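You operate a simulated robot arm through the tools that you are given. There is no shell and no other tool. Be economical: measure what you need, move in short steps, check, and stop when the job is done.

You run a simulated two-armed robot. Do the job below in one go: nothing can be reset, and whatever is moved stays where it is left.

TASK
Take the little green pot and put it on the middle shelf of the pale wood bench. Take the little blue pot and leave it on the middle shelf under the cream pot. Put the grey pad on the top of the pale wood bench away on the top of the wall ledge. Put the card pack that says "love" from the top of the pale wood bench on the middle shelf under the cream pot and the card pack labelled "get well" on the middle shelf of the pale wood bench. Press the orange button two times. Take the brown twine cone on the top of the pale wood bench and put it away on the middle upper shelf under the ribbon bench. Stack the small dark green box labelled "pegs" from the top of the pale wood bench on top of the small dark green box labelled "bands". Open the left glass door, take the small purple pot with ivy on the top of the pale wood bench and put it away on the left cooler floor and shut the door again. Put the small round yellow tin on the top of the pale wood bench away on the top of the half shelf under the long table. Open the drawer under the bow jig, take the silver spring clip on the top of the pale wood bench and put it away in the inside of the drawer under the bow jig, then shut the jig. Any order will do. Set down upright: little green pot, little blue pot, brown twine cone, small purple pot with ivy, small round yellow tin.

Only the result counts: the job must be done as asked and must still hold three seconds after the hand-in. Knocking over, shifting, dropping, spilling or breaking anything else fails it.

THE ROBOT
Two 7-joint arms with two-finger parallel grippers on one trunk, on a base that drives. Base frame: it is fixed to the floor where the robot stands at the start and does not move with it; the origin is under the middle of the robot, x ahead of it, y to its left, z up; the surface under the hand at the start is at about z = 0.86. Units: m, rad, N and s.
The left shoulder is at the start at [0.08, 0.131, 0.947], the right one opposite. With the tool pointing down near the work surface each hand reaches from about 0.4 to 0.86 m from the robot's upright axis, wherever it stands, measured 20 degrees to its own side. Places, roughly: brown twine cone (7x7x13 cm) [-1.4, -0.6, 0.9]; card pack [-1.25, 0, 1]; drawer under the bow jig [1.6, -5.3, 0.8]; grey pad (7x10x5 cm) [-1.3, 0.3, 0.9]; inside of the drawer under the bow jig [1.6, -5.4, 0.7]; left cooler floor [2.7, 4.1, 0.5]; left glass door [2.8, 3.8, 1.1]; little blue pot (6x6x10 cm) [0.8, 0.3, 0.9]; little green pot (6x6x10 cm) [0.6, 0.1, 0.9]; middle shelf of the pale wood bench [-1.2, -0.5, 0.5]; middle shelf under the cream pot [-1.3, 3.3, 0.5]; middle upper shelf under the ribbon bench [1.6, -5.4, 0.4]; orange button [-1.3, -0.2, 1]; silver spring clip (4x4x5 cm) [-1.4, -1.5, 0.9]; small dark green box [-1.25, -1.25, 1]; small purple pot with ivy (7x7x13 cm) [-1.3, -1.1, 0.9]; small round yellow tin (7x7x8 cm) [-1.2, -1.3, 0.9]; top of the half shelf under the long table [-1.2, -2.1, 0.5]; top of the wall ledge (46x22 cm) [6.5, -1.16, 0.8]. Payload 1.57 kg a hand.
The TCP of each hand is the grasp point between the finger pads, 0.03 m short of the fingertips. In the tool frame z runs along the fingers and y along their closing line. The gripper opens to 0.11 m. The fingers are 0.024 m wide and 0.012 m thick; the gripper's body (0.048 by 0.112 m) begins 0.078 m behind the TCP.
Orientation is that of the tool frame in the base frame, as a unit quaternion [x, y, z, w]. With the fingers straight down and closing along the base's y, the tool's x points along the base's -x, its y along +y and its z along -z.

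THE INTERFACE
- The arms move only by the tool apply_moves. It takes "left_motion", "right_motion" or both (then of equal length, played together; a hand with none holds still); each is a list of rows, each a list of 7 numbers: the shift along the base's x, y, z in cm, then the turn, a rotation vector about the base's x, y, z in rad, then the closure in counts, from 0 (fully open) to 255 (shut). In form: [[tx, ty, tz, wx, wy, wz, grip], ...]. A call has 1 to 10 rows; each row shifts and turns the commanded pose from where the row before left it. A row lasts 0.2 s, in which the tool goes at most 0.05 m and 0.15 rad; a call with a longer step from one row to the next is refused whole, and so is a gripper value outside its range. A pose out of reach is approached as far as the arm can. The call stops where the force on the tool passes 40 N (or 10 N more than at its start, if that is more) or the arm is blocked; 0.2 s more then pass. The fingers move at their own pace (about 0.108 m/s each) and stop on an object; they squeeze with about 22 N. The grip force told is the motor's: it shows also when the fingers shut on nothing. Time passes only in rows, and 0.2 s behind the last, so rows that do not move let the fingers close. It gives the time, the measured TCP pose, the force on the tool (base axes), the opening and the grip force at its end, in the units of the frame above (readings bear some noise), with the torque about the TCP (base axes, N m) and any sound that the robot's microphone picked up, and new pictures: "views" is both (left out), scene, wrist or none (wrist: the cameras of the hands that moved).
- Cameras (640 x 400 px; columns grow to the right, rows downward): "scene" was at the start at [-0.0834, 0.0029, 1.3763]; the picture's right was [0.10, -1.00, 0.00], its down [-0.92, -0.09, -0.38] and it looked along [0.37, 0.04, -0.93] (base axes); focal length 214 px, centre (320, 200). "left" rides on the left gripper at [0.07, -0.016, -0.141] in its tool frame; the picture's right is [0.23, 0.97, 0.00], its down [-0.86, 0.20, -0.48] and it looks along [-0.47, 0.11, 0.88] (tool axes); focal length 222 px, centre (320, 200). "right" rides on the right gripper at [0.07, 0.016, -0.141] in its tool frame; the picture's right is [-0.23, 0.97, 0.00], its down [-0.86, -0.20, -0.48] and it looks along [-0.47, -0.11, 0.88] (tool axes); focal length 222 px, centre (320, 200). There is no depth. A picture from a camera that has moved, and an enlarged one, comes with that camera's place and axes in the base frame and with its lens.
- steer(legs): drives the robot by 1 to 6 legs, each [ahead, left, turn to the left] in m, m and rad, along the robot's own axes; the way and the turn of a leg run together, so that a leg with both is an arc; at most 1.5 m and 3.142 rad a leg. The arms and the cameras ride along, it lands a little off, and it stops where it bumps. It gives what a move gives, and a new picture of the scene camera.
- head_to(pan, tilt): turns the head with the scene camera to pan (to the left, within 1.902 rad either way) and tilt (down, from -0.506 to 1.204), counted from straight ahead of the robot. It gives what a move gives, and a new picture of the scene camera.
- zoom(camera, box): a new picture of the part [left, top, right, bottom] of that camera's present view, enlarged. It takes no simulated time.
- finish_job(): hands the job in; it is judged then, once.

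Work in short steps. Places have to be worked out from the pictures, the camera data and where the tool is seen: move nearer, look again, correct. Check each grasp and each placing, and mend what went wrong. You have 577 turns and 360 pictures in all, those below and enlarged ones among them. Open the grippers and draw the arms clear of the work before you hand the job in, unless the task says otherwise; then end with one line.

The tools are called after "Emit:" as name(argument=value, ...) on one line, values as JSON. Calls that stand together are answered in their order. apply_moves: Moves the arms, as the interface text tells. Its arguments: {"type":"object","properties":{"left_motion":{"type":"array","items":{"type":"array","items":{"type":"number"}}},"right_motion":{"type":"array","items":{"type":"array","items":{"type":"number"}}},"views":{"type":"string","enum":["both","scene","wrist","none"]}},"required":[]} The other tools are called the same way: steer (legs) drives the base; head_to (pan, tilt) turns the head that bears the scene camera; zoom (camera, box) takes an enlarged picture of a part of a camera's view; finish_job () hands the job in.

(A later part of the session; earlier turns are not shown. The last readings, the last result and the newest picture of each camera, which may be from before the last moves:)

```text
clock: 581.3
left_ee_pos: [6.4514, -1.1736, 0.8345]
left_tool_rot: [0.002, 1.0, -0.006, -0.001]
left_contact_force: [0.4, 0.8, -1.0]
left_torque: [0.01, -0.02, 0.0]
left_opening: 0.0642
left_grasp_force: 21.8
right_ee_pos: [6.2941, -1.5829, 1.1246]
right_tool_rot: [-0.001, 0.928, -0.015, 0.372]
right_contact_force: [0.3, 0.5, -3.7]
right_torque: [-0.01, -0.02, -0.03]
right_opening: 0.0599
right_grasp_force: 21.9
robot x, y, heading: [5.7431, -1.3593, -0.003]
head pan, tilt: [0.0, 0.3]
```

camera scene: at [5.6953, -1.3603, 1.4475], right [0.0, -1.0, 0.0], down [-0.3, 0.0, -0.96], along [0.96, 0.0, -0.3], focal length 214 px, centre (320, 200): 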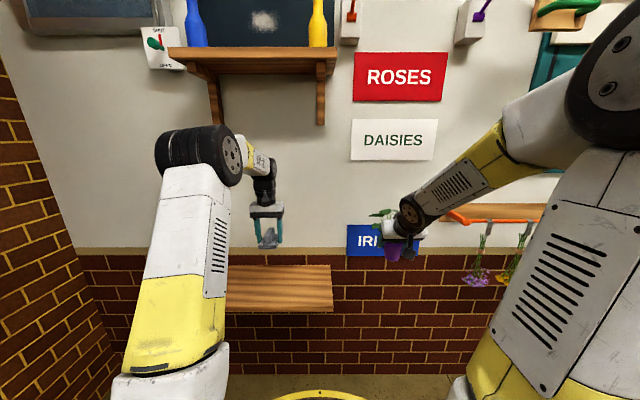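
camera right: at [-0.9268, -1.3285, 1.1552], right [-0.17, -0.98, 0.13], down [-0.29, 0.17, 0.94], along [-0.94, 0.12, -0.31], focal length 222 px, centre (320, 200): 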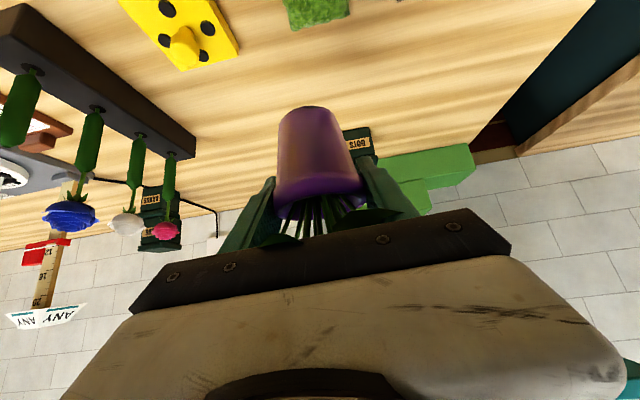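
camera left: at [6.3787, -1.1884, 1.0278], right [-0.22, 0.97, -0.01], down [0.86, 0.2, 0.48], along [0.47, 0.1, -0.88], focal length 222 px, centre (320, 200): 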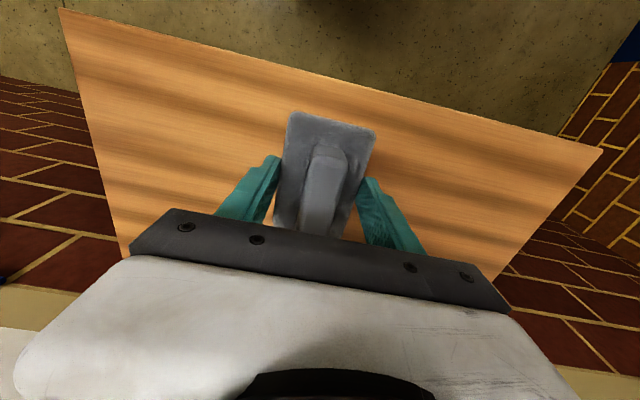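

Emit:
apply_moves(left_motion=[[0, 0, -0.6, 0, 0, 0, 255], [0, 0, -0.5, 0, 0, 0, 255], [0, 0, -0.5, 0, 0, 0, 255], [0, 0, -0.5, 0, 0, 0, 255], [0, 0, -0.5, 0, 0, 0, 255], [0, 0, -0.5, 0, 0, 0, 255]], views="none")

```text
clock: 581.9
left_ee_pos: [6.4532, -1.1738, 0.8314]
left_tool_rot: [0.0, 1.0, -0.007, 0.002]
left_contact_force: [-4.5, -0.8, 8.9]
left_torque: [0.27, 0.21, 0.15]
left_opening: 0.0643
left_grasp_force: 22.0
right_ee_pos: [6.2934, -1.5831, 1.1238]
right_tool_rot: [-0.002, 0.928, -0.014, 0.372]
right_contact_force: [0.4, -0.3, -3.7]
right_torque: [-0.01, -0.03, 0.02]
right_opening: 0.0597
right_grasp_force: 22.5
robot x, y, heading: [5.7443, -1.3601, -0.003]
head pan, tilt: [0.0, 0.3]
stopped in row 2 (left hand): the force on the tool passed its limit at 46 N (the readings are from after the stop); the commanded pose is now the measured one
```

On the ledge. Release and lift.

Emit:
apply_moves(left_motion=[[0, 0, 0.1, 0, 0, 0, 120], [0, 0, 0, 0, 0, 0, 30], [0, 0, 0, 0, 0, 0, 0], [0, 0, 3, 0, 0, 0, 0], [0, 0, 4, 0, 0, 0, 0], [0, 0, 4.5, 0, 0, 0, 0], [0, 0, 4.5, 0, 0, 0, 0], [-3, 0, 4, 0, 0, 0, 0], [-3, 0, 3, 0, 0, 0, 0]], views="wrist")

```text
clock: 583.9
left_ee_pos: [6.3928, -1.176, 1.0603]
left_tool_rot: [0.001, 1.0, -0.006, 0.001]
left_contact_force: [0.3, 0.0, -0.1]
left_torque: [0.0, 0.03, 0.04]
left_opening: 0.1099
left_grasp_force: 0.1
right_ee_pos: [6.2947, -1.5828, 1.1246]
right_tool_rot: [-0.002, 0.929, -0.015, 0.371]
right_contact_force: [0.7, -0.5, -4.3]
right_torque: [0.0, 0.01, -0.01]
right_opening: 0.0598
right_grasp_force: 21.7
robot x, y, heading: [5.7396, -1.3561, -0.002]
head pan, tilt: [0.0, 0.3]
camera left: at [6.3214, -1.1899, 1.2019], right [-0.22, 0.97, -0.01], down [0.85, 0.2, 0.48], along [0.47, 0.1, -0.88], focal length 222 px, centre (320, 200)
```

left: 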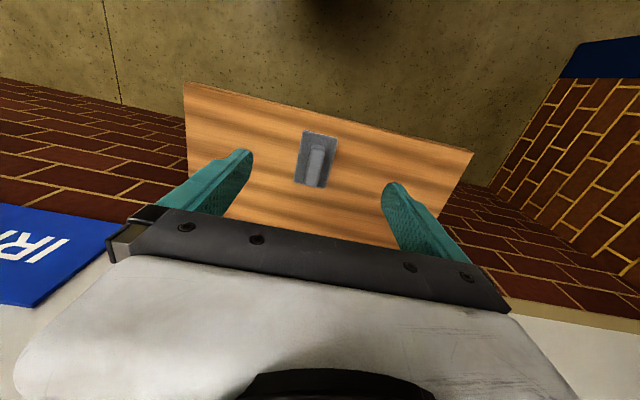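

Pad is on the ledge. Extend the right hand again (tuck elbow) and back out the way I came.

Emit:
apply_moves(left_motion=[[-2, 0, 1, 0, 0, 0, 0], [-2, 0, 1, 0, 0, 0, 0], [0, 0, 1, 0, 0, 0, 0], [0, 0, 0, 0, 0, 0, 0], [0, 0, 0, 0, 0, 0, 0]], right_motion=[[0, 1.2, 0, 0, 0, 0, 255], [0, 1.2, 0, 0, 0, 0, 255], [0, 1.2, 0, 0, 0, 0, 255], [0, 1.2, 0, 0, 0, 0, 255], [0, 1, 0, 0, 0, 0, 255]], views="none")

Emit:
steer(legs=[[-1.06, 0, 0], [0, 0.67, 0]])

Emit:
apply_moves(right_motion=[[4, 0, 0, 0, 0, 0, 255], [4, 0, 0, 0, 0, 0, 255], [4, 0, 0, 0, 0, 0, 255], [4, 0, 0, 0, 0, 0, 255], [4, 0, 0, 0, 0, 0, 255]], views="none")

```text
clock: 585.1
left_ee_pos: [6.3524, -1.1753, 1.0913]
left_tool_rot: [0.002, 1.0, -0.006, 0.001]
left_contact_force: [0.4, 0.3, 0.1]
left_torque: [0.04, -0.01, 0.03]
left_opening: 0.1102
left_grasp_force: 0.0
right_ee_pos: [6.2944, -1.5258, 1.1238]
right_tool_rot: [-0.002, 0.928, -0.013, 0.372]
right_contact_force: [0.7, 0.4, -3.7]
right_torque: [-0.01, -0.02, 0.03]
right_opening: 0.0597
right_grasp_force: 22.3
robot x, y, heading: [5.7416, -1.3576, -0.005]
head pan, tilt: [0.0, 0.3]
```

```text
clock: 593.8
left_ee_pos: [5.3127, -0.5195, 1.0909]
left_tool_rot: [0.011, 1.0, -0.006, 0.002]
left_contact_force: [0.0, 1.0, 0.3]
left_torque: [0.0, -0.03, -0.04]
left_opening: 0.1102
left_grasp_force: 0.0
right_ee_pos: [5.2467, -0.8684, 1.1236]
right_tool_rot: [0.008, 0.928, -0.018, 0.373]
right_contact_force: [0.2, -1.0, -4.4]
right_torque: [-0.01, -0.03, -0.01]
right_opening: 0.0599
right_grasp_force: 22.4
robot x, y, heading: [4.698, -0.6891, -0.016]
head pan, tilt: [0.0, 0.3]
camera scene: at [4.6514, -0.691, 1.4475], right [-0.02, -1.0, 0.0], down [-0.3, 0.01, -0.96], along [0.95, -0.02, -0.3], focal length 214 px, centre (320, 200)
```

scene: 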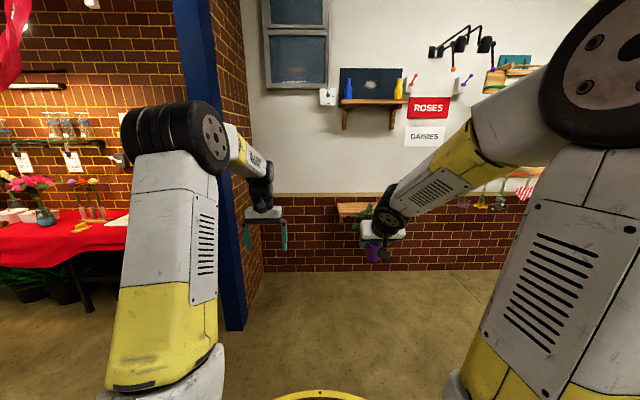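

```text
clock: 595.0
left_ee_pos: [5.3128, -0.5185, 1.0906]
left_tool_rot: [0.012, 1.0, -0.007, 0.003]
left_contact_force: [-0.7, -0.1, 0.7]
left_torque: [-0.01, -0.06, 0.02]
left_opening: 0.1096
left_grasp_force: 0.1
right_ee_pos: [5.4479, -0.8676, 1.1249]
right_tool_rot: [0.009, 0.928, -0.019, 0.372]
right_contact_force: [-0.3, -0.5, -3.2]
right_torque: [-0.04, -0.01, 0.02]
right_opening: 0.0595
right_grasp_force: 22.2
robot x, y, heading: [4.701, -0.6912, -0.02]
head pan, tilt: [0.0, 0.3]
```

Drive back through the corridor and north toward the cooler.

Emit:
steer(legs=[[-0.9, 0, 0.018], [-1.2, 0, 0], [-0.65, 0, 0], [0, 1.2, 0], [0, 1.2, 0], [0, 0.9, 0]])

```text
clock: 624.3
left_ee_pos: [2.5742, 2.7971, 1.0917]
left_tool_rot: [0.006, 1.0, -0.006, 0.002]
left_contact_force: [0.2, -0.4, -0.7]
left_torque: [-0.01, 0.0, 0.03]
left_opening: 0.11
left_grasp_force: 0.0
right_ee_pos: [2.714, 2.4502, 1.1251]
right_tool_rot: [0.003, 0.928, -0.016, 0.373]
right_contact_force: [0.9, 0.4, -4.3]
right_torque: [-0.01, -0.06, 0.02]
right_opening: 0.0597
right_grasp_force: 22.3
robot x, y, heading: [1.9612, 2.6219, -0.009]
head pan, tilt: [0.0, 0.3]
camera scene: at [1.916, 2.6178, 1.4475], right [-0.01, -1.0, 0.0], down [-0.3, 0.0, -0.96], along [0.96, -0.01, -0.3], focal length 214 px, centre (320, 200)
```

scene: 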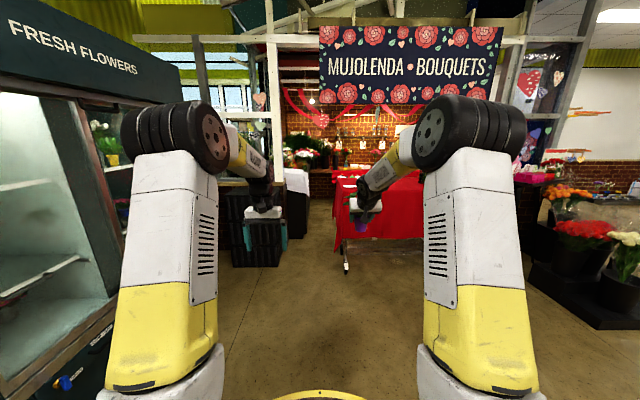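

Turn left to face the cooler.

Emit:
steer(legs=[[0, 0, 1.58], [0, -0.75, 0]])

```text
clock: 632.1
left_ee_pos: [2.5143, 3.2312, 1.0917]
left_tool_rot: [0.711, -0.703, 0.003, -0.005]
left_contact_force: [0.2, -0.5, 0.2]
left_torque: [-0.01, 0.02, 0.0]
left_opening: 0.1101
left_grasp_force: 0.1
right_ee_pos: [2.8568, 3.3795, 1.1263]
right_tool_rot: [0.662, -0.651, -0.255, -0.271]
right_contact_force: [-0.3, -0.2, -3.9]
right_torque: [0.01, 0.02, -0.01]
right_opening: 0.0599
right_grasp_force: 22.2
robot x, y, heading: [2.7092, 2.6197, 1.581]
head pan, tilt: [0.0, 0.3]
camera scene: at [2.7057, 2.5756, 1.4475], right [1.0, 0.01, 0.0], down [0.0, -0.3, -0.96], along [-0.01, 0.96, -0.3], focal length 214 px, centre (320, 200)
```

scene: 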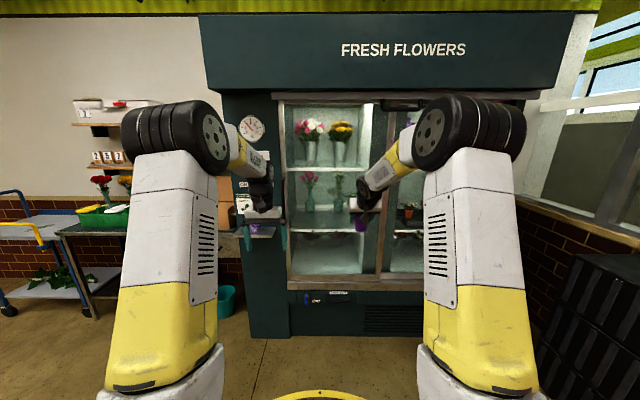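

Emit:
zoom(camera="scene", box=[260, 80, 460, 310])

```text
1.74 times, centred on (360, 195) of scene
camera zoom: at [2.7057, 2.5756, 1.4475], right [1.0, 0.01, 0.0], down [0.0, -0.3, -0.96], along [-0.01, 0.96, -0.3], focal length 373 px, centre (250, 209)
```

zoom: 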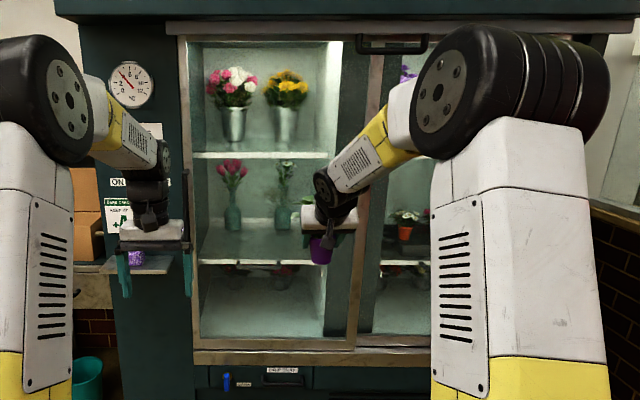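

Move the right hand aside to see the door handle.

Emit:
apply_moves(right_motion=[[4, -3, 0, 0, 0, 0, 255], [4, -3, 0, 0, 0, 0, 255], [4, -3, 0, 0, 0, 0, 255], [4, -3, 0, 0, 0, 0, 255], [4, -3, 0, 0, 0, 0, 255]], views="none")

Emit:
zoom(camera="scene", box=[260, 80, 460, 310])

```text
clock: 633.3
left_ee_pos: [2.5139, 3.2329, 1.0909]
left_tool_rot: [0.712, -0.703, 0.004, -0.006]
left_contact_force: [-0.6, -0.5, -0.3]
left_torque: [-0.06, 0.0, 0.0]
left_opening: 0.1099
left_grasp_force: 0.0
right_ee_pos: [3.0556, 3.2293, 1.1257]
right_tool_rot: [0.663, -0.65, -0.255, -0.271]
right_contact_force: [-0.1, 1.0, -4.2]
right_torque: [0.02, 0.0, -0.02]
right_opening: 0.0598
right_grasp_force: 22.3
robot x, y, heading: [2.708, 2.6247, 1.587]
head pan, tilt: [0.0, 0.3]
```

```text
1.74 times, centred on (360, 195) of scene
camera zoom: at [2.7055, 2.5758, 1.4475], right [1.0, 0.01, 0.0], down [0.0, -0.3, -0.96], along [-0.01, 0.95, -0.3], focal length 373 px, centre (250, 209)
```

zoom: 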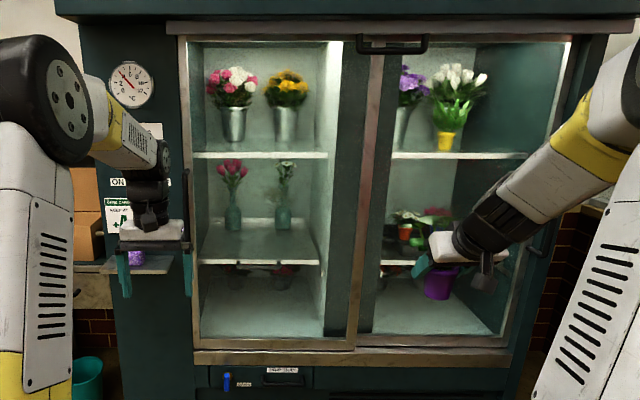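

Emit:
apply_moves(left_motion=[[3.5, -3, 0, 0, 0, 0, 255], [3.5, -2, 0, 0, 0, 0, 255], [3.5, 0, 0, 0, 0, 0, 255]], views="none")

Emit:
zoom(camera="scene", box=[250, 130, 310, 270])

```text
clock: 634.1
left_ee_pos: [2.6155, 3.1816, 1.0919]
left_tool_rot: [0.711, -0.703, 0.003, -0.005]
left_contact_force: [-0.3, 0.1, 0.4]
left_torque: [0.01, -0.01, -0.01]
left_opening: 0.0
left_grasp_force: 21.3
right_ee_pos: [3.0582, 3.2287, 1.126]
right_tool_rot: [0.662, -0.65, -0.255, -0.271]
right_contact_force: [-0.3, 0.0, -3.5]
right_torque: [0.01, -0.03, 0.0]
right_opening: 0.0597
right_grasp_force: 21.7
robot x, y, heading: [2.7074, 2.626, 1.591]
head pan, tilt: [0.0, 0.3]
```

```text
2.86 times, centred on (280, 200) of scene
camera zoom: at [2.7055, 2.5754, 1.4475], right [1.0, 0.01, 0.0], down [0.0, -0.3, -0.96], along [-0.01, 0.96, -0.3], focal length 613 px, centre (434, 200)
```

zoom: 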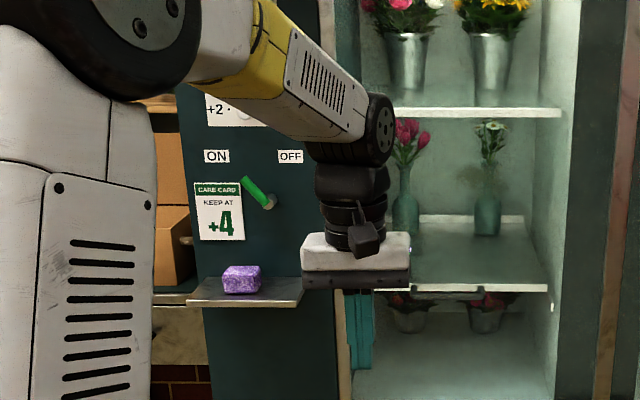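

Emit:
apply_moves(left_motion=[[4, -2, 0, 0, 0, 0, 255], [4, -2, 0, 0, 0, 0, 255], [4, 0, 0, 0, 0, 0, 255], [4, 0, 0, 0, 0, 0, 255]], views="none")

Emit:
zoom(camera="scene", box=[250, 90, 400, 320])

```text
clock: 635.1
left_ee_pos: [2.7772, 3.1411, 1.093]
left_tool_rot: [0.712, -0.702, 0.003, -0.006]
left_contact_force: [-0.1, 0.3, -0.8]
left_torque: [0.0, -0.03, -0.02]
left_opening: 0.0
left_grasp_force: 21.6
right_ee_pos: [3.0573, 3.2295, 1.1241]
right_tool_rot: [0.663, -0.65, -0.255, -0.271]
right_contact_force: [-0.4, -1.2, -3.5]
right_torque: [0.02, -0.03, -0.05]
right_opening: 0.0597
right_grasp_force: 22.0
robot x, y, heading: [2.7053, 2.6236, 1.586]
head pan, tilt: [0.0, 0.3]
```

```text
1.74 times, centred on (325, 205) of scene
camera zoom: at [2.7054, 2.5754, 1.4475], right [1.0, 0.01, 0.0], down [0.0, -0.3, -0.96], along [-0.01, 0.96, -0.3], focal length 373 px, centre (311, 191)
```

zoom: 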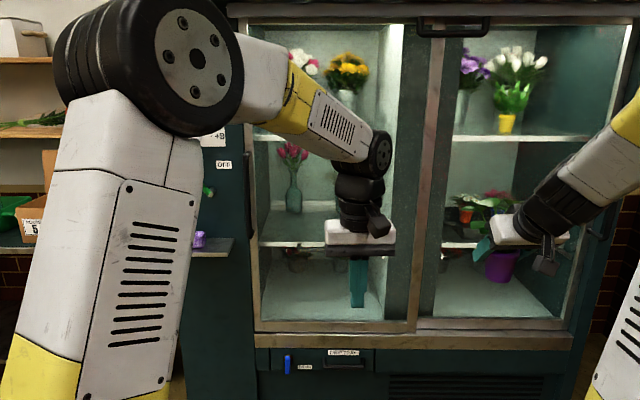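

The doors look like bypass sliders with vertical bar handles on the outer stiles (left one x≈2.48, z≈0.92–1.2). Drive 0.33 forward, tilt the left hand 30°, and bring it left of that handle.

Emit:
apply_moves(left_motion=[[-4, 0, 0, 0.131, 0, 0, 255], [-4, 0, 0, 0.131, 0, 0, 255], [-4, 0, 0, 0.131, 0, 0, 255], [-4, 0, 0, 0.131, 0, 0, 255], [-4, 0, 0, 0, 0, 0, 255], [-4, 0, 0, 0, 0, 0, 255], [-4, 0, 0, 0, 0, 0, 255], [-4, 0, 0, 0, 0, 0, 255], [-4, 0, 0, 0, 0, 0, 255]], views="none")

Emit:
steer(legs=[[0.33, 0, -0.015]])

Emit:
apply_moves(left_motion=[[0, 3, 0, 0, 0, 0, 255], [0, 3, 0, 0, 0, 0, 255]], views="wrist")

```text
clock: 637.1
left_ee_pos: [2.4201, 3.141, 1.0926]
left_tool_rot: [0.686, -0.679, -0.18, -0.19]
left_contact_force: [-0.2, 0.2, -0.1]
left_torque: [0.0, 0.01, 0.02]
left_opening: 0.0
left_grasp_force: 21.3
right_ee_pos: [3.057, 3.2284, 1.1259]
right_tool_rot: [0.662, -0.651, -0.254, -0.271]
right_contact_force: [1.0, -0.5, -3.6]
right_torque: [0.02, 0.0, 0.03]
right_opening: 0.0598
right_grasp_force: 21.6
robot x, y, heading: [2.7052, 2.6219, 1.584]
head pan, tilt: [0.0, 0.3]
```

```text
clock: 639.3
left_ee_pos: [2.4227, 3.4811, 1.0928]
left_tool_rot: [-0.681, 0.684, 0.179, 0.191]
left_contact_force: [0.6, 0.1, 0.9]
left_torque: [-0.05, 0.04, 0.04]
left_opening: 0.0001
left_grasp_force: 21.1
right_ee_pos: [3.0604, 3.5607, 1.126]
right_tool_rot: [0.659, -0.654, -0.253, -0.272]
right_contact_force: [-0.1, -0.1, -4.5]
right_torque: [0.03, -0.04, 0.01]
right_opening: 0.06
right_grasp_force: 22.3
robot x, y, heading: [2.704, 2.9573, 1.576]
head pan, tilt: [0.0, 0.3]
camera scene: at [2.7023, 2.9111, 1.4475], right [1.0, 0.0, 0.0], down [0.0, -0.3, -0.96], along [0.0, 0.96, -0.3], focal length 214 px, centre (320, 200)
```

scene: 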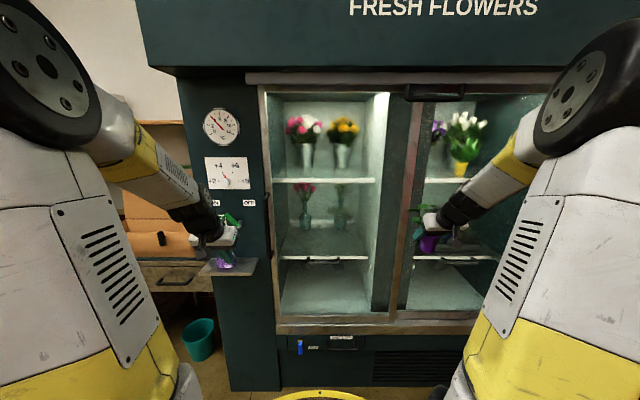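

```text
clock: 639.9
left_ee_pos: [2.421, 3.5403, 1.0941]
left_tool_rot: [-0.681, 0.684, 0.178, 0.19]
left_contact_force: [0.3, -0.2, -0.7]
left_torque: [0.02, 0.01, -0.03]
left_opening: 0.0
left_grasp_force: 21.9
right_ee_pos: [3.0609, 3.5603, 1.1253]
right_tool_rot: [0.659, -0.654, -0.253, -0.272]
right_contact_force: [-0.8, -0.9, -4.0]
right_torque: [-0.01, -0.03, 0.02]
right_opening: 0.0596
right_grasp_force: 22.5
robot x, y, heading: [2.7042, 2.9594, 1.575]
head pan, tilt: [0.0, 0.3]
camera left: at [2.4335, 3.4096, 1.1808], right [-0.97, -0.19, -0.13], down [-0.21, 0.5, 0.84], along [-0.09, 0.85, -0.52], focal length 222 px, centre (320, 200)
```

left: 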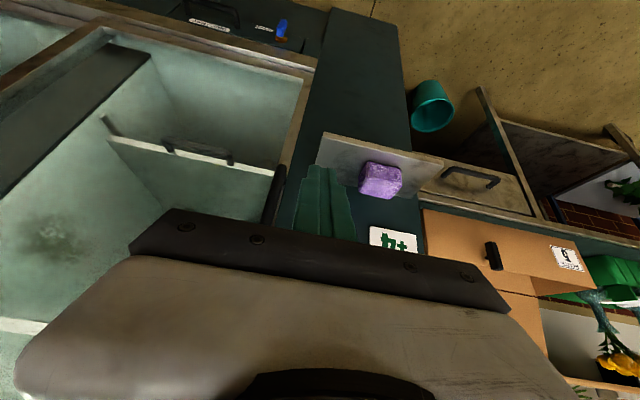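

Handle bar at x≈2.481; note a small ledge with a purple block further left at z≈0.9 (I'm above it). Advance toward the door just left of the bar.

Emit:
apply_moves(left_motion=[[0.5, 4, 0, 0, 0, 0, 255], [0.5, 4, 0, 0, 0, 0, 255], [0, 4, 0, 0, 0, 0, 255], [0, 3, 0, 0, 0, 0, 255], [0, 2, 0, 0, 0, 0, 255], [0, 1.5, 0, 0, 0, 0, 255]], views="wrist")

```text
clock: 641.3
left_ee_pos: [2.4329, 3.7269, 1.0924]
left_tool_rot: [-0.681, 0.684, 0.178, 0.19]
left_contact_force: [0.1, 0.5, 0.0]
left_torque: [0.02, -0.05, 0.01]
left_opening: 0.0
left_grasp_force: 21.2
right_ee_pos: [3.0602, 3.5594, 1.1251]
right_tool_rot: [0.659, -0.654, -0.252, -0.272]
right_contact_force: [-0.7, 0.2, -3.1]
right_torque: [0.0, 0.0, 0.0]
right_opening: 0.0597
right_grasp_force: 22.2
robot x, y, heading: [2.7004, 2.9639, 1.577]
head pan, tilt: [0.0, 0.3]
camera left: at [2.4452, 3.5946, 1.1804], right [-0.97, -0.19, -0.13], down [-0.21, 0.5, 0.84], along [-0.09, 0.85, -0.53], focal length 222 px, centre (320, 200)
```

left: 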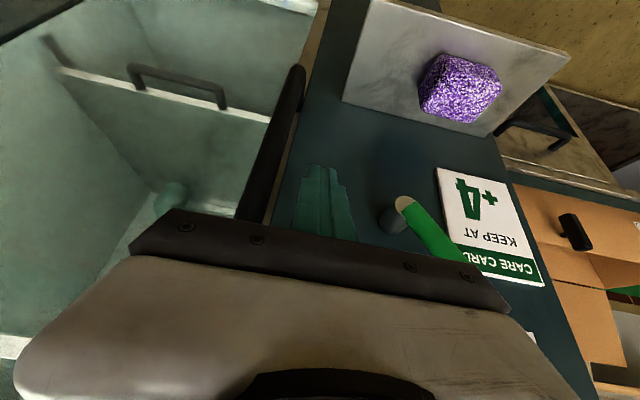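

Push right against the bar.

Emit:
apply_moves(left_motion=[[2, 0.5, 0, 0, 0, 0, 255], [2, 0.5, 0, 0, 0, 0, 255], [2, 0, 0, 0, 0, 0, 255], [3, 0, 0, 0, 0, 0, 255], [3, 0, 0, 0, 0, 0, 255]], views="wrist")

```text
clock: 642.5
left_ee_pos: [2.5547, 3.7374, 1.0955]
left_tool_rot: [-0.681, 0.685, 0.177, 0.192]
left_contact_force: [-0.2, 0.1, -0.2]
left_torque: [0.02, -0.01, -0.02]
left_opening: 0.0
left_grasp_force: 21.0
right_ee_pos: [3.062, 3.5611, 1.1256]
right_tool_rot: [0.659, -0.655, -0.253, -0.272]
right_contact_force: [-0.9, -0.4, -4.1]
right_torque: [0.0, -0.02, -0.02]
right_opening: 0.0597
right_grasp_force: 22.1
robot x, y, heading: [2.7022, 2.9632, 1.571]
head pan, tilt: [0.0, 0.3]
camera left: at [2.5662, 3.6053, 1.1808], right [-0.97, -0.19, -0.13], down [-0.21, 0.5, 0.84], along [-0.09, 0.85, -0.52], focal length 222 px, centre (320, 200)
```

left: 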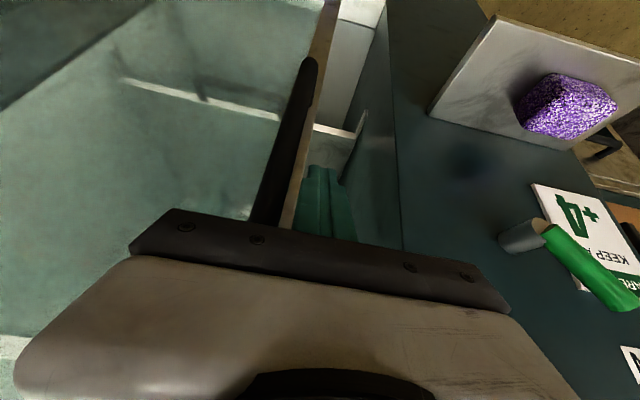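

It slides. Keep pushing right.

Emit:
apply_moves(left_motion=[[4, 0, 0, 0, 0, 0, 255], [4, 0, 0, 0, 0, 0, 255], [4, 0, 0, 0, 0, 0, 255], [4, 0, 0, 0, 0, 0, 255], [4, 0, 0, 0, 0, 0, 255], [4, 0, 0, 0, 0, 0, 255], [4, 0, 0, 0, 0, 0, 255]], views="scene")

```text
clock: 644.1
left_ee_pos: [2.8365, 3.7345, 1.0918]
left_tool_rot: [-0.68, 0.685, 0.177, 0.191]
left_contact_force: [-1.0, 0.7, -0.4]
left_torque: [-0.01, -0.02, -0.03]
left_opening: 0.0001
left_grasp_force: 21.4
right_ee_pos: [3.0615, 3.5583, 1.124]
right_tool_rot: [0.658, -0.655, -0.253, -0.273]
right_contact_force: [0.7, -0.4, -4.5]
right_torque: [-0.04, 0.02, -0.01]
right_opening: 0.0596
right_grasp_force: 22.4
robot x, y, heading: [2.7036, 2.9595, 1.572]
head pan, tilt: [0.0, 0.3]
camera scene: at [2.7023, 2.9112, 1.4475], right [1.0, 0.0, 0.0], down [0.0, -0.3, -0.96], along [0.0, 0.96, -0.3], focal length 214 px, centre (320, 200)
```

scene: 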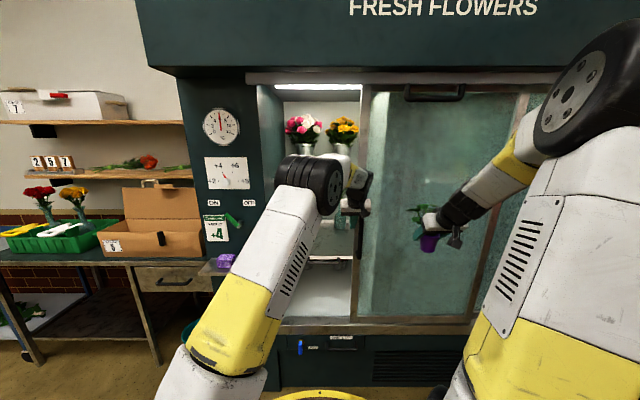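

The left half is open ~0.38 m. Retract the left hand, then reposition base and right hand for the placement.

Emit:
apply_moves(left_motion=[[-1, -1, 0, 0, 0, 0, 255], [-1, -4, 0, 0, 0, 0, 255], [-1, -4, 0, 0, 0, 0, 255], [-2, -4, 0, 0, 0, 0, 255], [-3, -3.5, 0, 0, 0, 0, 255], [-4.5, -1, 0, 0, 0, 0, 255], [-4.8, 0, 0, 0, 0, 0, 255], [-4.8, 0, 0, 0, 0, 0, 255], [-4.8, 0, 0, 0, 0, 0, 255], [-4.8, 0, 0, 0, 0, 0, 255]], views="none")

Emit:
steer(legs=[[-0.32, 0, 0], [0, 0.28, 0]])

```text
clock: 646.3
left_ee_pos: [2.5157, 3.5635, 1.0936]
left_tool_rot: [-0.681, 0.684, 0.178, 0.191]
left_contact_force: [1.0, 0.2, -0.1]
left_torque: [0.0, 0.02, 0.02]
left_opening: 0.0
left_grasp_force: 21.3
right_ee_pos: [3.0623, 3.5603, 1.1257]
right_tool_rot: [0.658, -0.655, -0.252, -0.273]
right_contact_force: [-0.3, 0.3, -4.5]
right_torque: [0.01, -0.01, 0.04]
right_opening: 0.0598
right_grasp_force: 22.5
robot x, y, heading: [2.7021, 2.9573, 1.577]
head pan, tilt: [0.0, 0.3]
```

```text
clock: 650.0
left_ee_pos: [2.2267, 3.2342, 1.093]
left_tool_rot: [0.687, -0.678, -0.179, -0.189]
left_contact_force: [0.8, 0.0, -0.3]
left_torque: [0.0, -0.01, 0.05]
left_opening: 0.0001
left_grasp_force: 21.0
right_ee_pos: [2.7719, 3.2396, 1.1253]
right_tool_rot: [0.663, -0.65, -0.254, -0.271]
right_contact_force: [0.4, -0.6, -4.0]
right_torque: [0.03, 0.01, -0.03]
right_opening: 0.0599
right_grasp_force: 21.5
robot x, y, heading: [2.417, 2.6357, 1.584]
head pan, tilt: [0.0, 0.3]
camera scene: at [2.4221, 2.5857, 1.4475], right [1.0, 0.02, 0.0], down [0.0, -0.3, -0.96], along [-0.02, 0.96, -0.3], focal length 214 px, centre (320, 200)
```

scene: 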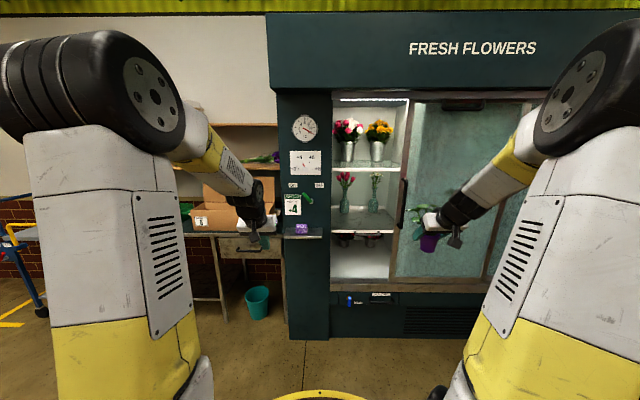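

Opening x≈2.47–2.89. Lower the right hand with the ivy in front of it.

Emit:
apply_moves(right_motion=[[-1, 0, -4.6, 0, 0, 0, 255], [-1, 0, -4.6, 0, 0, 0, 255], [-1, 0, -4.6, 0, 0, 0, 255], [-1, 0, -4.6, 0, 0, 0, 255], [-1, 0, -4.6, 0, 0, 0, 255], [-1, 0, -4.6, 0, 0, 0, 255], [-1, 0, -4.6, 0, 0, 0, 255], [-1, 0, -4.6, 0, 0, 0, 255], [-1, 1, -4.6, 0, 0, 0, 255], [-1, 3, -3.5, 0, 0, 0, 255]], views="none")

Emit:
apply_moves(right_motion=[[0, 4, -1, 0, 0, 0, 255], [0, 4, -1, 0, 0, 0, 255], [0, 4, -1, 0, 0, 0, 255], [0, 4, -1, 0, 0, 0, 255], [0, 4, -1.5, 0, 0, 0, 255]], views="wrist")

```text
clock: 652.2
left_ee_pos: [2.2265, 3.2337, 1.0937]
left_tool_rot: [0.686, -0.68, -0.179, -0.19]
left_contact_force: [-0.4, -0.9, 0.3]
left_torque: [0.01, 0.0, 0.04]
left_opening: 0.0
left_grasp_force: 21.5
right_ee_pos: [2.6726, 3.2783, 0.6781]
right_tool_rot: [0.663, -0.649, -0.256, -0.271]
right_contact_force: [0.7, -0.3, -4.9]
right_torque: [0.01, -0.02, 0.02]
right_opening: 0.0598
right_grasp_force: 22.0
robot x, y, heading: [2.4217, 2.6294, 1.585]
head pan, tilt: [0.0, 0.3]
```

```text
clock: 653.5
left_ee_pos: [2.2263, 3.234, 1.0928]
left_tool_rot: [0.686, -0.68, -0.179, -0.19]
left_contact_force: [0.5, 0.0, 0.2]
left_torque: [0.0, -0.02, 0.03]
left_opening: 0.0002
left_grasp_force: 21.3
right_ee_pos: [2.673, 3.4795, 0.6206]
right_tool_rot: [0.662, -0.651, -0.254, -0.271]
right_contact_force: [0.4, 0.4, -4.2]
right_torque: [-0.02, 0.02, -0.05]
right_opening: 0.0596
right_grasp_force: 22.3
robot x, y, heading: [2.419, 2.63, 1.586]
head pan, tilt: [0.0, 0.3]
camera right: at [2.6561, 3.3328, 0.6737], right [-0.98, 0.16, 0.13], down [0.17, 0.29, 0.94], along [0.11, 0.94, -0.31], focal length 222 px, centre (320, 200)
```

right: 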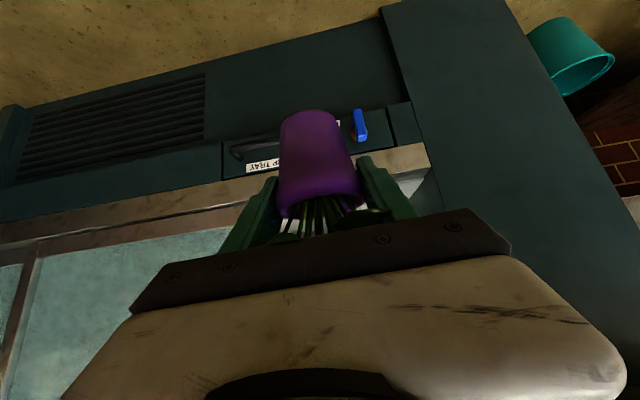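

Move the left hand back/left for clearance, then drive forward 0.42 to bring the ivy in.

Emit:
apply_moves(left_motion=[[-2, -3, 0.5, 0, 0, 0, 255], [-2, -3, 0.5, 0, 0, 0, 255], [-2, -3, 0.5, 0, 0, 0, 255], [-2, -3, 0.5, 0, 0, 0, 255], [-2, -3, 0.5, 0, 0, 0, 255]], views="none")

Emit:
steer(legs=[[0.4, 0, 0]])

Emit:
apply_moves(right_motion=[[0, 1, 0, 0, 0, 0, 255]], views="wrist")

```text
clock: 654.6
left_ee_pos: [2.1258, 3.0853, 1.1178]
left_tool_rot: [0.685, -0.68, -0.179, -0.189]
left_contact_force: [0.0, 0.0, -0.1]
left_torque: [0.0, 0.02, 0.02]
left_opening: 0.0002
left_grasp_force: 21.2
right_ee_pos: [2.6737, 3.4793, 0.62]
right_tool_rot: [0.663, -0.649, -0.256, -0.27]
right_contact_force: [0.1, 0.3, -4.0]
right_torque: [0.03, 0.0, 0.01]
right_opening: 0.06
right_grasp_force: 21.9
robot x, y, heading: [2.4212, 2.6348, 1.59]
head pan, tilt: [0.0, 0.3]
```

```text
clock: 657.1
left_ee_pos: [2.1196, 3.4875, 1.1194]
left_tool_rot: [0.686, -0.679, -0.179, -0.19]
left_contact_force: [0.5, 0.1, 0.4]
left_torque: [-0.02, 0.03, 0.0]
left_opening: 0.0
left_grasp_force: 20.9
right_ee_pos: [2.6659, 3.8804, 0.6213]
right_tool_rot: [0.662, -0.65, -0.255, -0.271]
right_contact_force: [0.2, 0.0, -3.7]
right_torque: [0.02, -0.03, 0.01]
right_opening: 0.0596
right_grasp_force: 21.9
robot x, y, heading: [2.4097, 3.0378, 1.587]
head pan, tilt: [0.0, 0.3]
camera scene: at [2.4153, 2.9873, 1.4475], right [1.0, 0.02, 0.0], down [0.0, -0.3, -0.96], along [-0.02, 0.96, -0.3], focal length 214 px, centre (320, 200)
```

scene: 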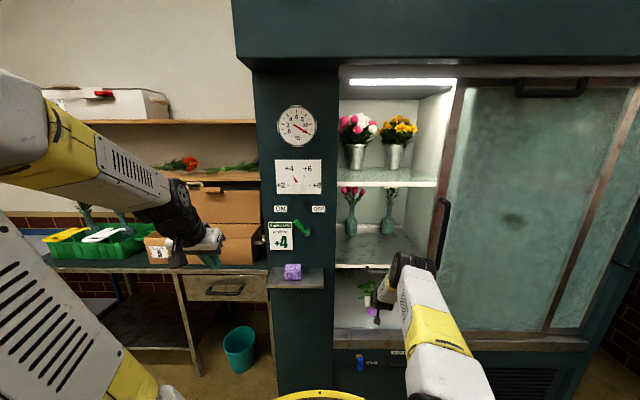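

```text
clock: 657.5
left_ee_pos: [2.1207, 3.4884, 1.1182]
left_tool_rot: [0.686, -0.679, -0.179, -0.189]
left_contact_force: [-0.1, 0.1, -0.1]
left_torque: [0.03, -0.03, -0.01]
left_opening: 0.0
left_grasp_force: 21.1
right_ee_pos: [2.6661, 3.8894, 0.6199]
right_tool_rot: [0.663, -0.65, -0.255, -0.27]
right_contact_force: [-0.1, 0.7, -4.5]
right_torque: [0.03, -0.01, -0.03]
right_opening: 0.0599
right_grasp_force: 21.8
robot x, y, heading: [2.4175, 3.0367, 1.591]
head pan, tilt: [0.0, 0.3]
camera right: at [2.6496, 3.7436, 0.6726], right [-0.98, 0.16, 0.13], down [0.17, 0.29, 0.94], along [0.11, 0.94, -0.31], focal length 222 px, centre (320, 200)
```

right: 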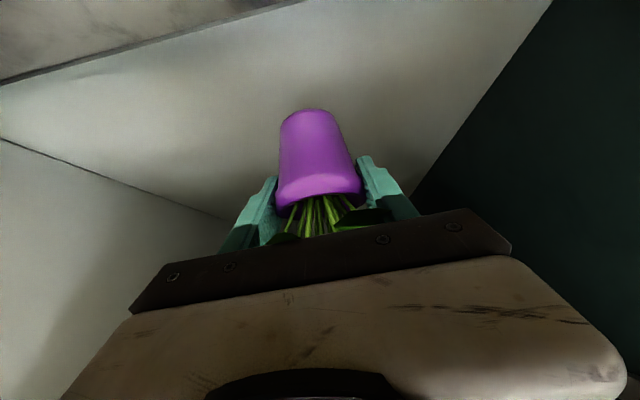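

Inside. Go 5 cm deeper and lower to the floor.

Emit:
apply_moves(right_motion=[[0, 2.5, -0.5, 0, 0, 0, 255], [0, 2.5, -1.5, 0, 0, 0, 255], [0, 0, -1.5, 0, 0, 0, 255], [0, 0, -1, 0, 0, 0, 255], [0, 0, -0.6, 0, 0, 0, 255], [0, 0, -0.5, 0, 0, 0, 255], [0, 0, -0.4, 0, 0, 0, 255]], views="none")

```text
clock: 659.1
left_ee_pos: [2.1203, 3.4871, 1.1187]
left_tool_rot: [0.686, -0.68, -0.179, -0.19]
left_contact_force: [-0.6, 0.0, -0.7]
left_torque: [0.0, -0.01, -0.02]
left_opening: 0.0001
left_grasp_force: 20.7
right_ee_pos: [2.6671, 3.9389, 0.5756]
right_tool_rot: [0.663, -0.65, -0.255, -0.27]
right_contact_force: [-0.2, 0.4, -4.0]
right_torque: [-0.02, 0.0, 0.0]
right_opening: 0.0598
right_grasp_force: 21.7
right hand out of reach, approached as far as the arm can: row 5, 6, 7
robot x, y, heading: [2.4161, 3.0383, 1.59]
head pan, tilt: [0.0, 0.3]
```

Emit:
apply_moves(right_motion=[[0, -2.5, 0, 0, 0, 0, 255], [0, -3, 0, 0, 0, 0, 255]], views="none")

Emit:
steer(legs=[[0.07, 0, 0]])

Emit:
apply_moves(right_motion=[[0, 0, -0.8, 0, 0, 0, 255], [0, 0, -0.6, 0, 0, 0, 255], [0, 0, -0.5, 0, 0, 0, 255], [0, 0, -0.4, 0, 0, 0, 255], [0, 0, -0.4, 0, 0, 0, 255]], views="none")

```text
clock: 659.8
left_ee_pos: [2.1208, 3.4881, 1.1182]
left_tool_rot: [0.686, -0.68, -0.178, -0.189]
left_contact_force: [0.7, 0.6, -0.2]
left_torque: [-0.01, -0.03, 0.0]
left_opening: 0.0
left_grasp_force: 20.9
right_ee_pos: [2.6666, 3.8841, 0.5774]
right_tool_rot: [0.663, -0.65, -0.255, -0.271]
right_contact_force: [-0.3, -0.6, -4.3]
right_torque: [0.03, 0.0, 0.01]
right_opening: 0.0597
right_grasp_force: 22.0
robot x, y, heading: [2.4144, 3.036, 1.585]
head pan, tilt: [0.0, 0.3]
```

```text
clock: 660.8
left_ee_pos: [2.1173, 3.5569, 1.119]
left_tool_rot: [0.686, -0.679, -0.179, -0.189]
left_contact_force: [0.1, -1.1, -0.2]
left_torque: [0.01, 0.01, 0.01]
left_opening: 0.0002
left_grasp_force: 21.3
right_ee_pos: [2.6638, 3.9548, 0.5763]
right_tool_rot: [0.663, -0.65, -0.255, -0.271]
right_contact_force: [-0.1, 0.4, -3.8]
right_torque: [0.0, 0.04, -0.01]
right_opening: 0.0599
right_grasp_force: 21.7
robot x, y, heading: [2.4132, 3.1059, 1.588]
head pan, tilt: [0.0, 0.3]
camera scene: at [2.4142, 3.0579, 1.4475], right [1.0, 0.02, 0.0], down [0.01, -0.3, -0.96], along [-0.02, 0.96, -0.3], focal length 214 px, centre (320, 200)
```

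scene: 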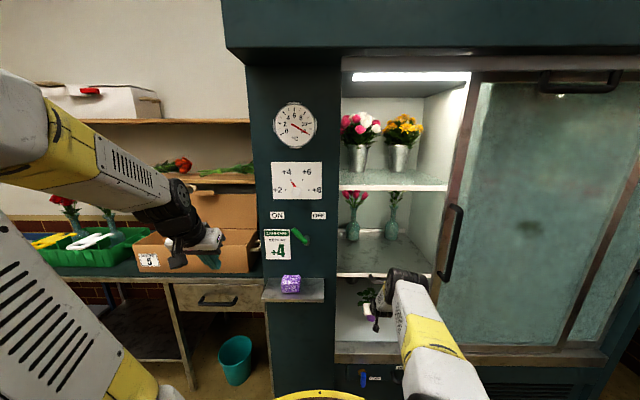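

```text
clock: 662.0
left_ee_pos: [2.1184, 3.5572, 1.1188]
left_tool_rot: [0.686, -0.679, -0.18, -0.19]
left_contact_force: [-0.5, -0.1, 0.6]
left_torque: [-0.03, -0.01, -0.01]
left_opening: 0.0
left_grasp_force: 21.3
right_ee_pos: [2.6646, 3.9564, 0.5529]
right_tool_rot: [0.662, -0.648, -0.257, -0.273]
right_contact_force: [1.4, -1.8, 13.2]
right_torque: [-0.07, 0.33, 0.03]
right_opening: 0.0599
right_grasp_force: 21.8
robot x, y, heading: [2.4149, 3.108, 1.593]
head pan, tilt: [0.0, 0.3]
```

Contact. Release and back out.

Emit:
apply_moves(right_motion=[[0, 0, 0.1, 0, 0, 0, 130], [0, 0, 0, 0, 0, 0, 50], [0, 0, 0, 0, 0, 0, 30], [0, -2, 1.8, 0, 0, 0, 30], [0, -3, 2, 0, 0, 0, 30], [0, -4, 1, 0, 0, 0, 30], [0, -4.5, 0, 0, 0, 0, 30], [0, -4.5, 0, 0, 0, 0, 30]], views="wrist")

```text
clock: 663.8
left_ee_pos: [2.1175, 3.5576, 1.1169]
left_tool_rot: [0.686, -0.679, -0.18, -0.189]
left_contact_force: [-0.4, -0.3, -0.3]
left_torque: [-0.01, -0.01, -0.01]
left_opening: 0.0
left_grasp_force: 21.3
right_ee_pos: [2.6633, 3.775, 0.6003]
right_tool_rot: [0.663, -0.65, -0.255, -0.271]
right_contact_force: [-0.4, 0.2, -0.6]
right_torque: [0.03, 0.05, 0.0]
right_opening: 0.0971
right_grasp_force: 0.1
robot x, y, heading: [2.4129, 3.108, 1.586]
head pan, tilt: [0.0, 0.3]
camera right: at [2.6466, 3.6273, 0.6528], right [-0.98, 0.15, 0.13], down [0.17, 0.29, 0.94], along [0.11, 0.94, -0.31], focal length 222 px, centre (320, 200)
```

right: 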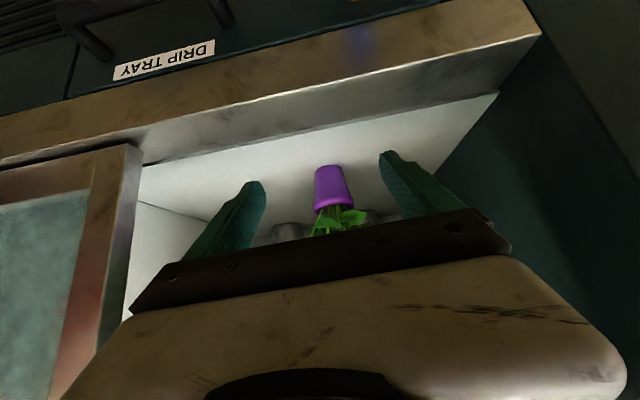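

Ivy stands upright on the cooler floor. Back off, shift right, and raise the right hand to push the door shut.

Emit:
steer(legs=[[-0.35, 0, 0], [0, -0.3, -0.015]])

Emit:
apply_moves(right_motion=[[0, 0, 4.8, 0, 0, 0, 255], [0, 0, 4.8, 0, 0, 0, 255], [0, 0, 4.8, 0, 0, 0, 255], [0, 0, 4.8, 0, 0, 0, 255], [0, 0, 4.8, 0, 0, 0, 255], [0, 0, 4.8, 0, 0, 0, 255], [0, 0, 4.8, 0, 0, 0, 255], [0, 0, 4.8, 0, 0, 0, 255], [0, 0, 4.8, 0, 0, 0, 255], [0, 0, 4.8, 0, 0, 0, 255]], left_motion=[[-3, -1.5, 0, 0, 0, 0, 255], [-3, -1.5, 0, 0, 0, 0, 255], [-3, -1.5, 0, 0, 0, 0, 255], [-3, -1.5, 0, 0, 0, 0, 255], [-3, -1.5, 0, 0, 0, 0, 255], [0, 0, 0, 0, 0, 0, 255], [0, 0, 0, 0, 0, 0, 255], [0, 0, 0, 0, 0, 0, 255], [0, 0, 0, 0, 0, 0, 255], [0, 0, 0, 0, 0, 0, 255]], views="none")

Emit:
steer(legs=[[0.22, 0, 0]])

```text
clock: 667.6
left_ee_pos: [2.4232, 3.2142, 1.1195]
left_tool_rot: [-0.68, 0.685, 0.178, 0.191]
left_contact_force: [-1.3, -0.1, 0.1]
left_torque: [0.01, 0.04, -0.01]
left_opening: 0.0
left_grasp_force: 21.6
right_ee_pos: [2.9734, 3.4216, 0.5991]
right_tool_rot: [0.657, -0.657, -0.251, -0.273]
right_contact_force: [0.5, 0.2, -0.7]
right_torque: [0.04, 0.05, -0.01]
right_opening: 0.0969
right_grasp_force: 0.1
robot x, y, heading: [2.7086, 2.758, 1.574]
head pan, tilt: [0.0, 0.3]
camera scene: at [2.7106, 2.7099, 1.4475], right [1.0, 0.0, 0.0], down [0.0, -0.3, -0.96], along [0.0, 0.96, -0.3], focal length 214 px, centre (320, 200)
```

scene: 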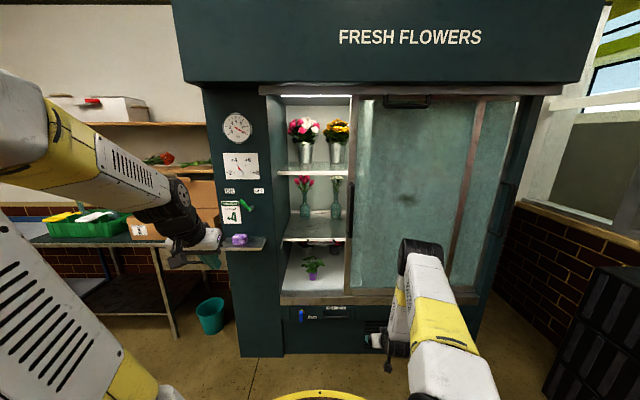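

```text
clock: 669.9
left_ee_pos: [2.2739, 3.1397, 1.1198]
left_tool_rot: [-0.68, 0.685, 0.178, 0.192]
left_contact_force: [1.1, 0.7, 0.0]
left_torque: [-0.01, 0.02, 0.0]
left_opening: 0.0
left_grasp_force: 21.7
right_ee_pos: [2.9716, 3.4232, 1.081]
right_tool_rot: [0.657, -0.656, -0.252, -0.274]
right_contact_force: [0.0, 0.6, 0.1]
right_torque: [0.01, -0.04, -0.01]
right_opening: 0.0
right_grasp_force: 21.4
robot x, y, heading: [2.7115, 2.7597, 1.57]
head pan, tilt: [0.0, 0.3]
```

```text
clock: 671.5
left_ee_pos: [2.277, 3.3667, 1.1202]
left_tool_rot: [-0.678, 0.687, 0.177, 0.192]
left_contact_force: [0.0, -0.1, -0.3]
left_torque: [0.01, 0.0, 0.03]
left_opening: 0.0
left_grasp_force: 21.2
right_ee_pos: [2.9763, 3.6456, 1.0823]
right_tool_rot: [-0.656, 0.657, 0.251, 0.274]
right_contact_force: [-1.0, 0.0, 0.6]
right_torque: [0.03, -0.01, -0.01]
right_opening: 0.0
right_grasp_force: 21.3
robot x, y, heading: [2.7118, 2.9826, 1.566]
head pan, tilt: [0.0, 0.3]
camera scene: at [2.7113, 2.9339, 1.4475], right [1.0, -0.01, 0.0], down [0.0, -0.3, -0.96], along [0.01, 0.96, -0.3], focal length 214 px, centre (320, 200)
```

scene: 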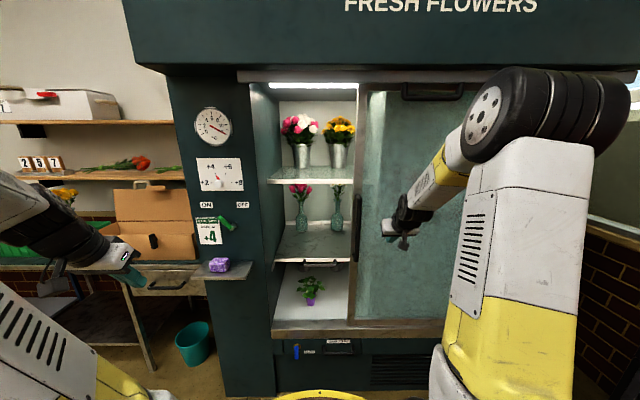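

Advance to the door surface right of the bar and push left.

Emit:
apply_moves(right_motion=[[0, 4, 0, 0, 0, 0, 255], [0, 4.3, 0, 0, 0, 0, 255], [-4, 0, 0, 0, 0, 0, 255], [-4, 0, 0, 0, 0, 0, 255], [-4, 0, 0, 0, 0, 0, 255], [-4, 0, 0, 0, 0, 0, 255], [-4, 0, 0, 0, 0, 0, 255], [-4, 0, 0, 0, 0, 0, 255], [-4, 0, 0, 0, 0, 0, 255]], views="scene")

```text
clock: 673.5
left_ee_pos: [2.2773, 3.3658, 1.1201]
left_tool_rot: [-0.677, 0.688, 0.177, 0.193]
left_contact_force: [0.1, 0.5, -0.1]
left_torque: [0.02, -0.02, 0.04]
left_opening: 0.0002
left_grasp_force: 20.9
right_ee_pos: [2.6943, 3.7272, 1.0838]
right_tool_rot: [-0.656, 0.657, 0.253, 0.273]
right_contact_force: [0.0, -0.6, 0.1]
right_torque: [0.03, 0.06, 0.03]
right_opening: 0.0
right_grasp_force: 21.5
robot x, y, heading: [2.7106, 2.9796, 1.57]
head pan, tilt: [0.0, 0.3]
camera scene: at [2.7113, 2.9338, 1.4475], right [1.0, -0.01, 0.0], down [0.0, -0.3, -0.96], along [0.01, 0.96, -0.3], focal length 214 px, centre (320, 200)
```

scene: 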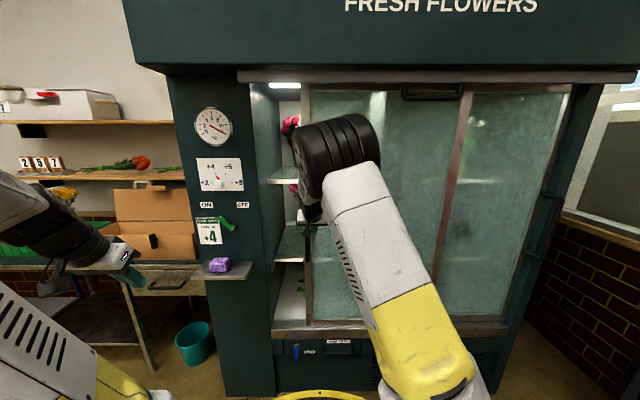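

Emit:
apply_moves(right_motion=[[-4, 0, 0, 0, 0, 0, 255], [-4, 0, 0, 0, 0, 0, 255], [-4, 0, 0, 0, 0, 0, 255], [-4, 0, 0, 0, 0, 0, 255], [-2, 0, 0, 0, 0, 0, 255], [-1, 0, 0, 0, 0, 0, 255], [-0.7, 0, 0, 0, 0, 0, 255]], views="none")

```text
clock: 675.1
left_ee_pos: [2.2769, 3.3672, 1.1186]
left_tool_rot: [-0.678, 0.687, 0.177, 0.192]
left_contact_force: [-0.1, 0.1, -0.2]
left_torque: [0.01, 0.01, 0.0]
left_opening: 0.0
left_grasp_force: 21.2
right_ee_pos: [2.4982, 3.7282, 1.0826]
right_tool_rot: [-0.656, 0.658, 0.251, 0.273]
right_contact_force: [-0.6, 0.5, -0.2]
right_torque: [-0.01, -0.03, 0.01]
right_opening: 0.0002
right_grasp_force: 20.8
robot x, y, heading: [2.7154, 2.9824, 1.562]
head pan, tilt: [0.0, 0.3]
```

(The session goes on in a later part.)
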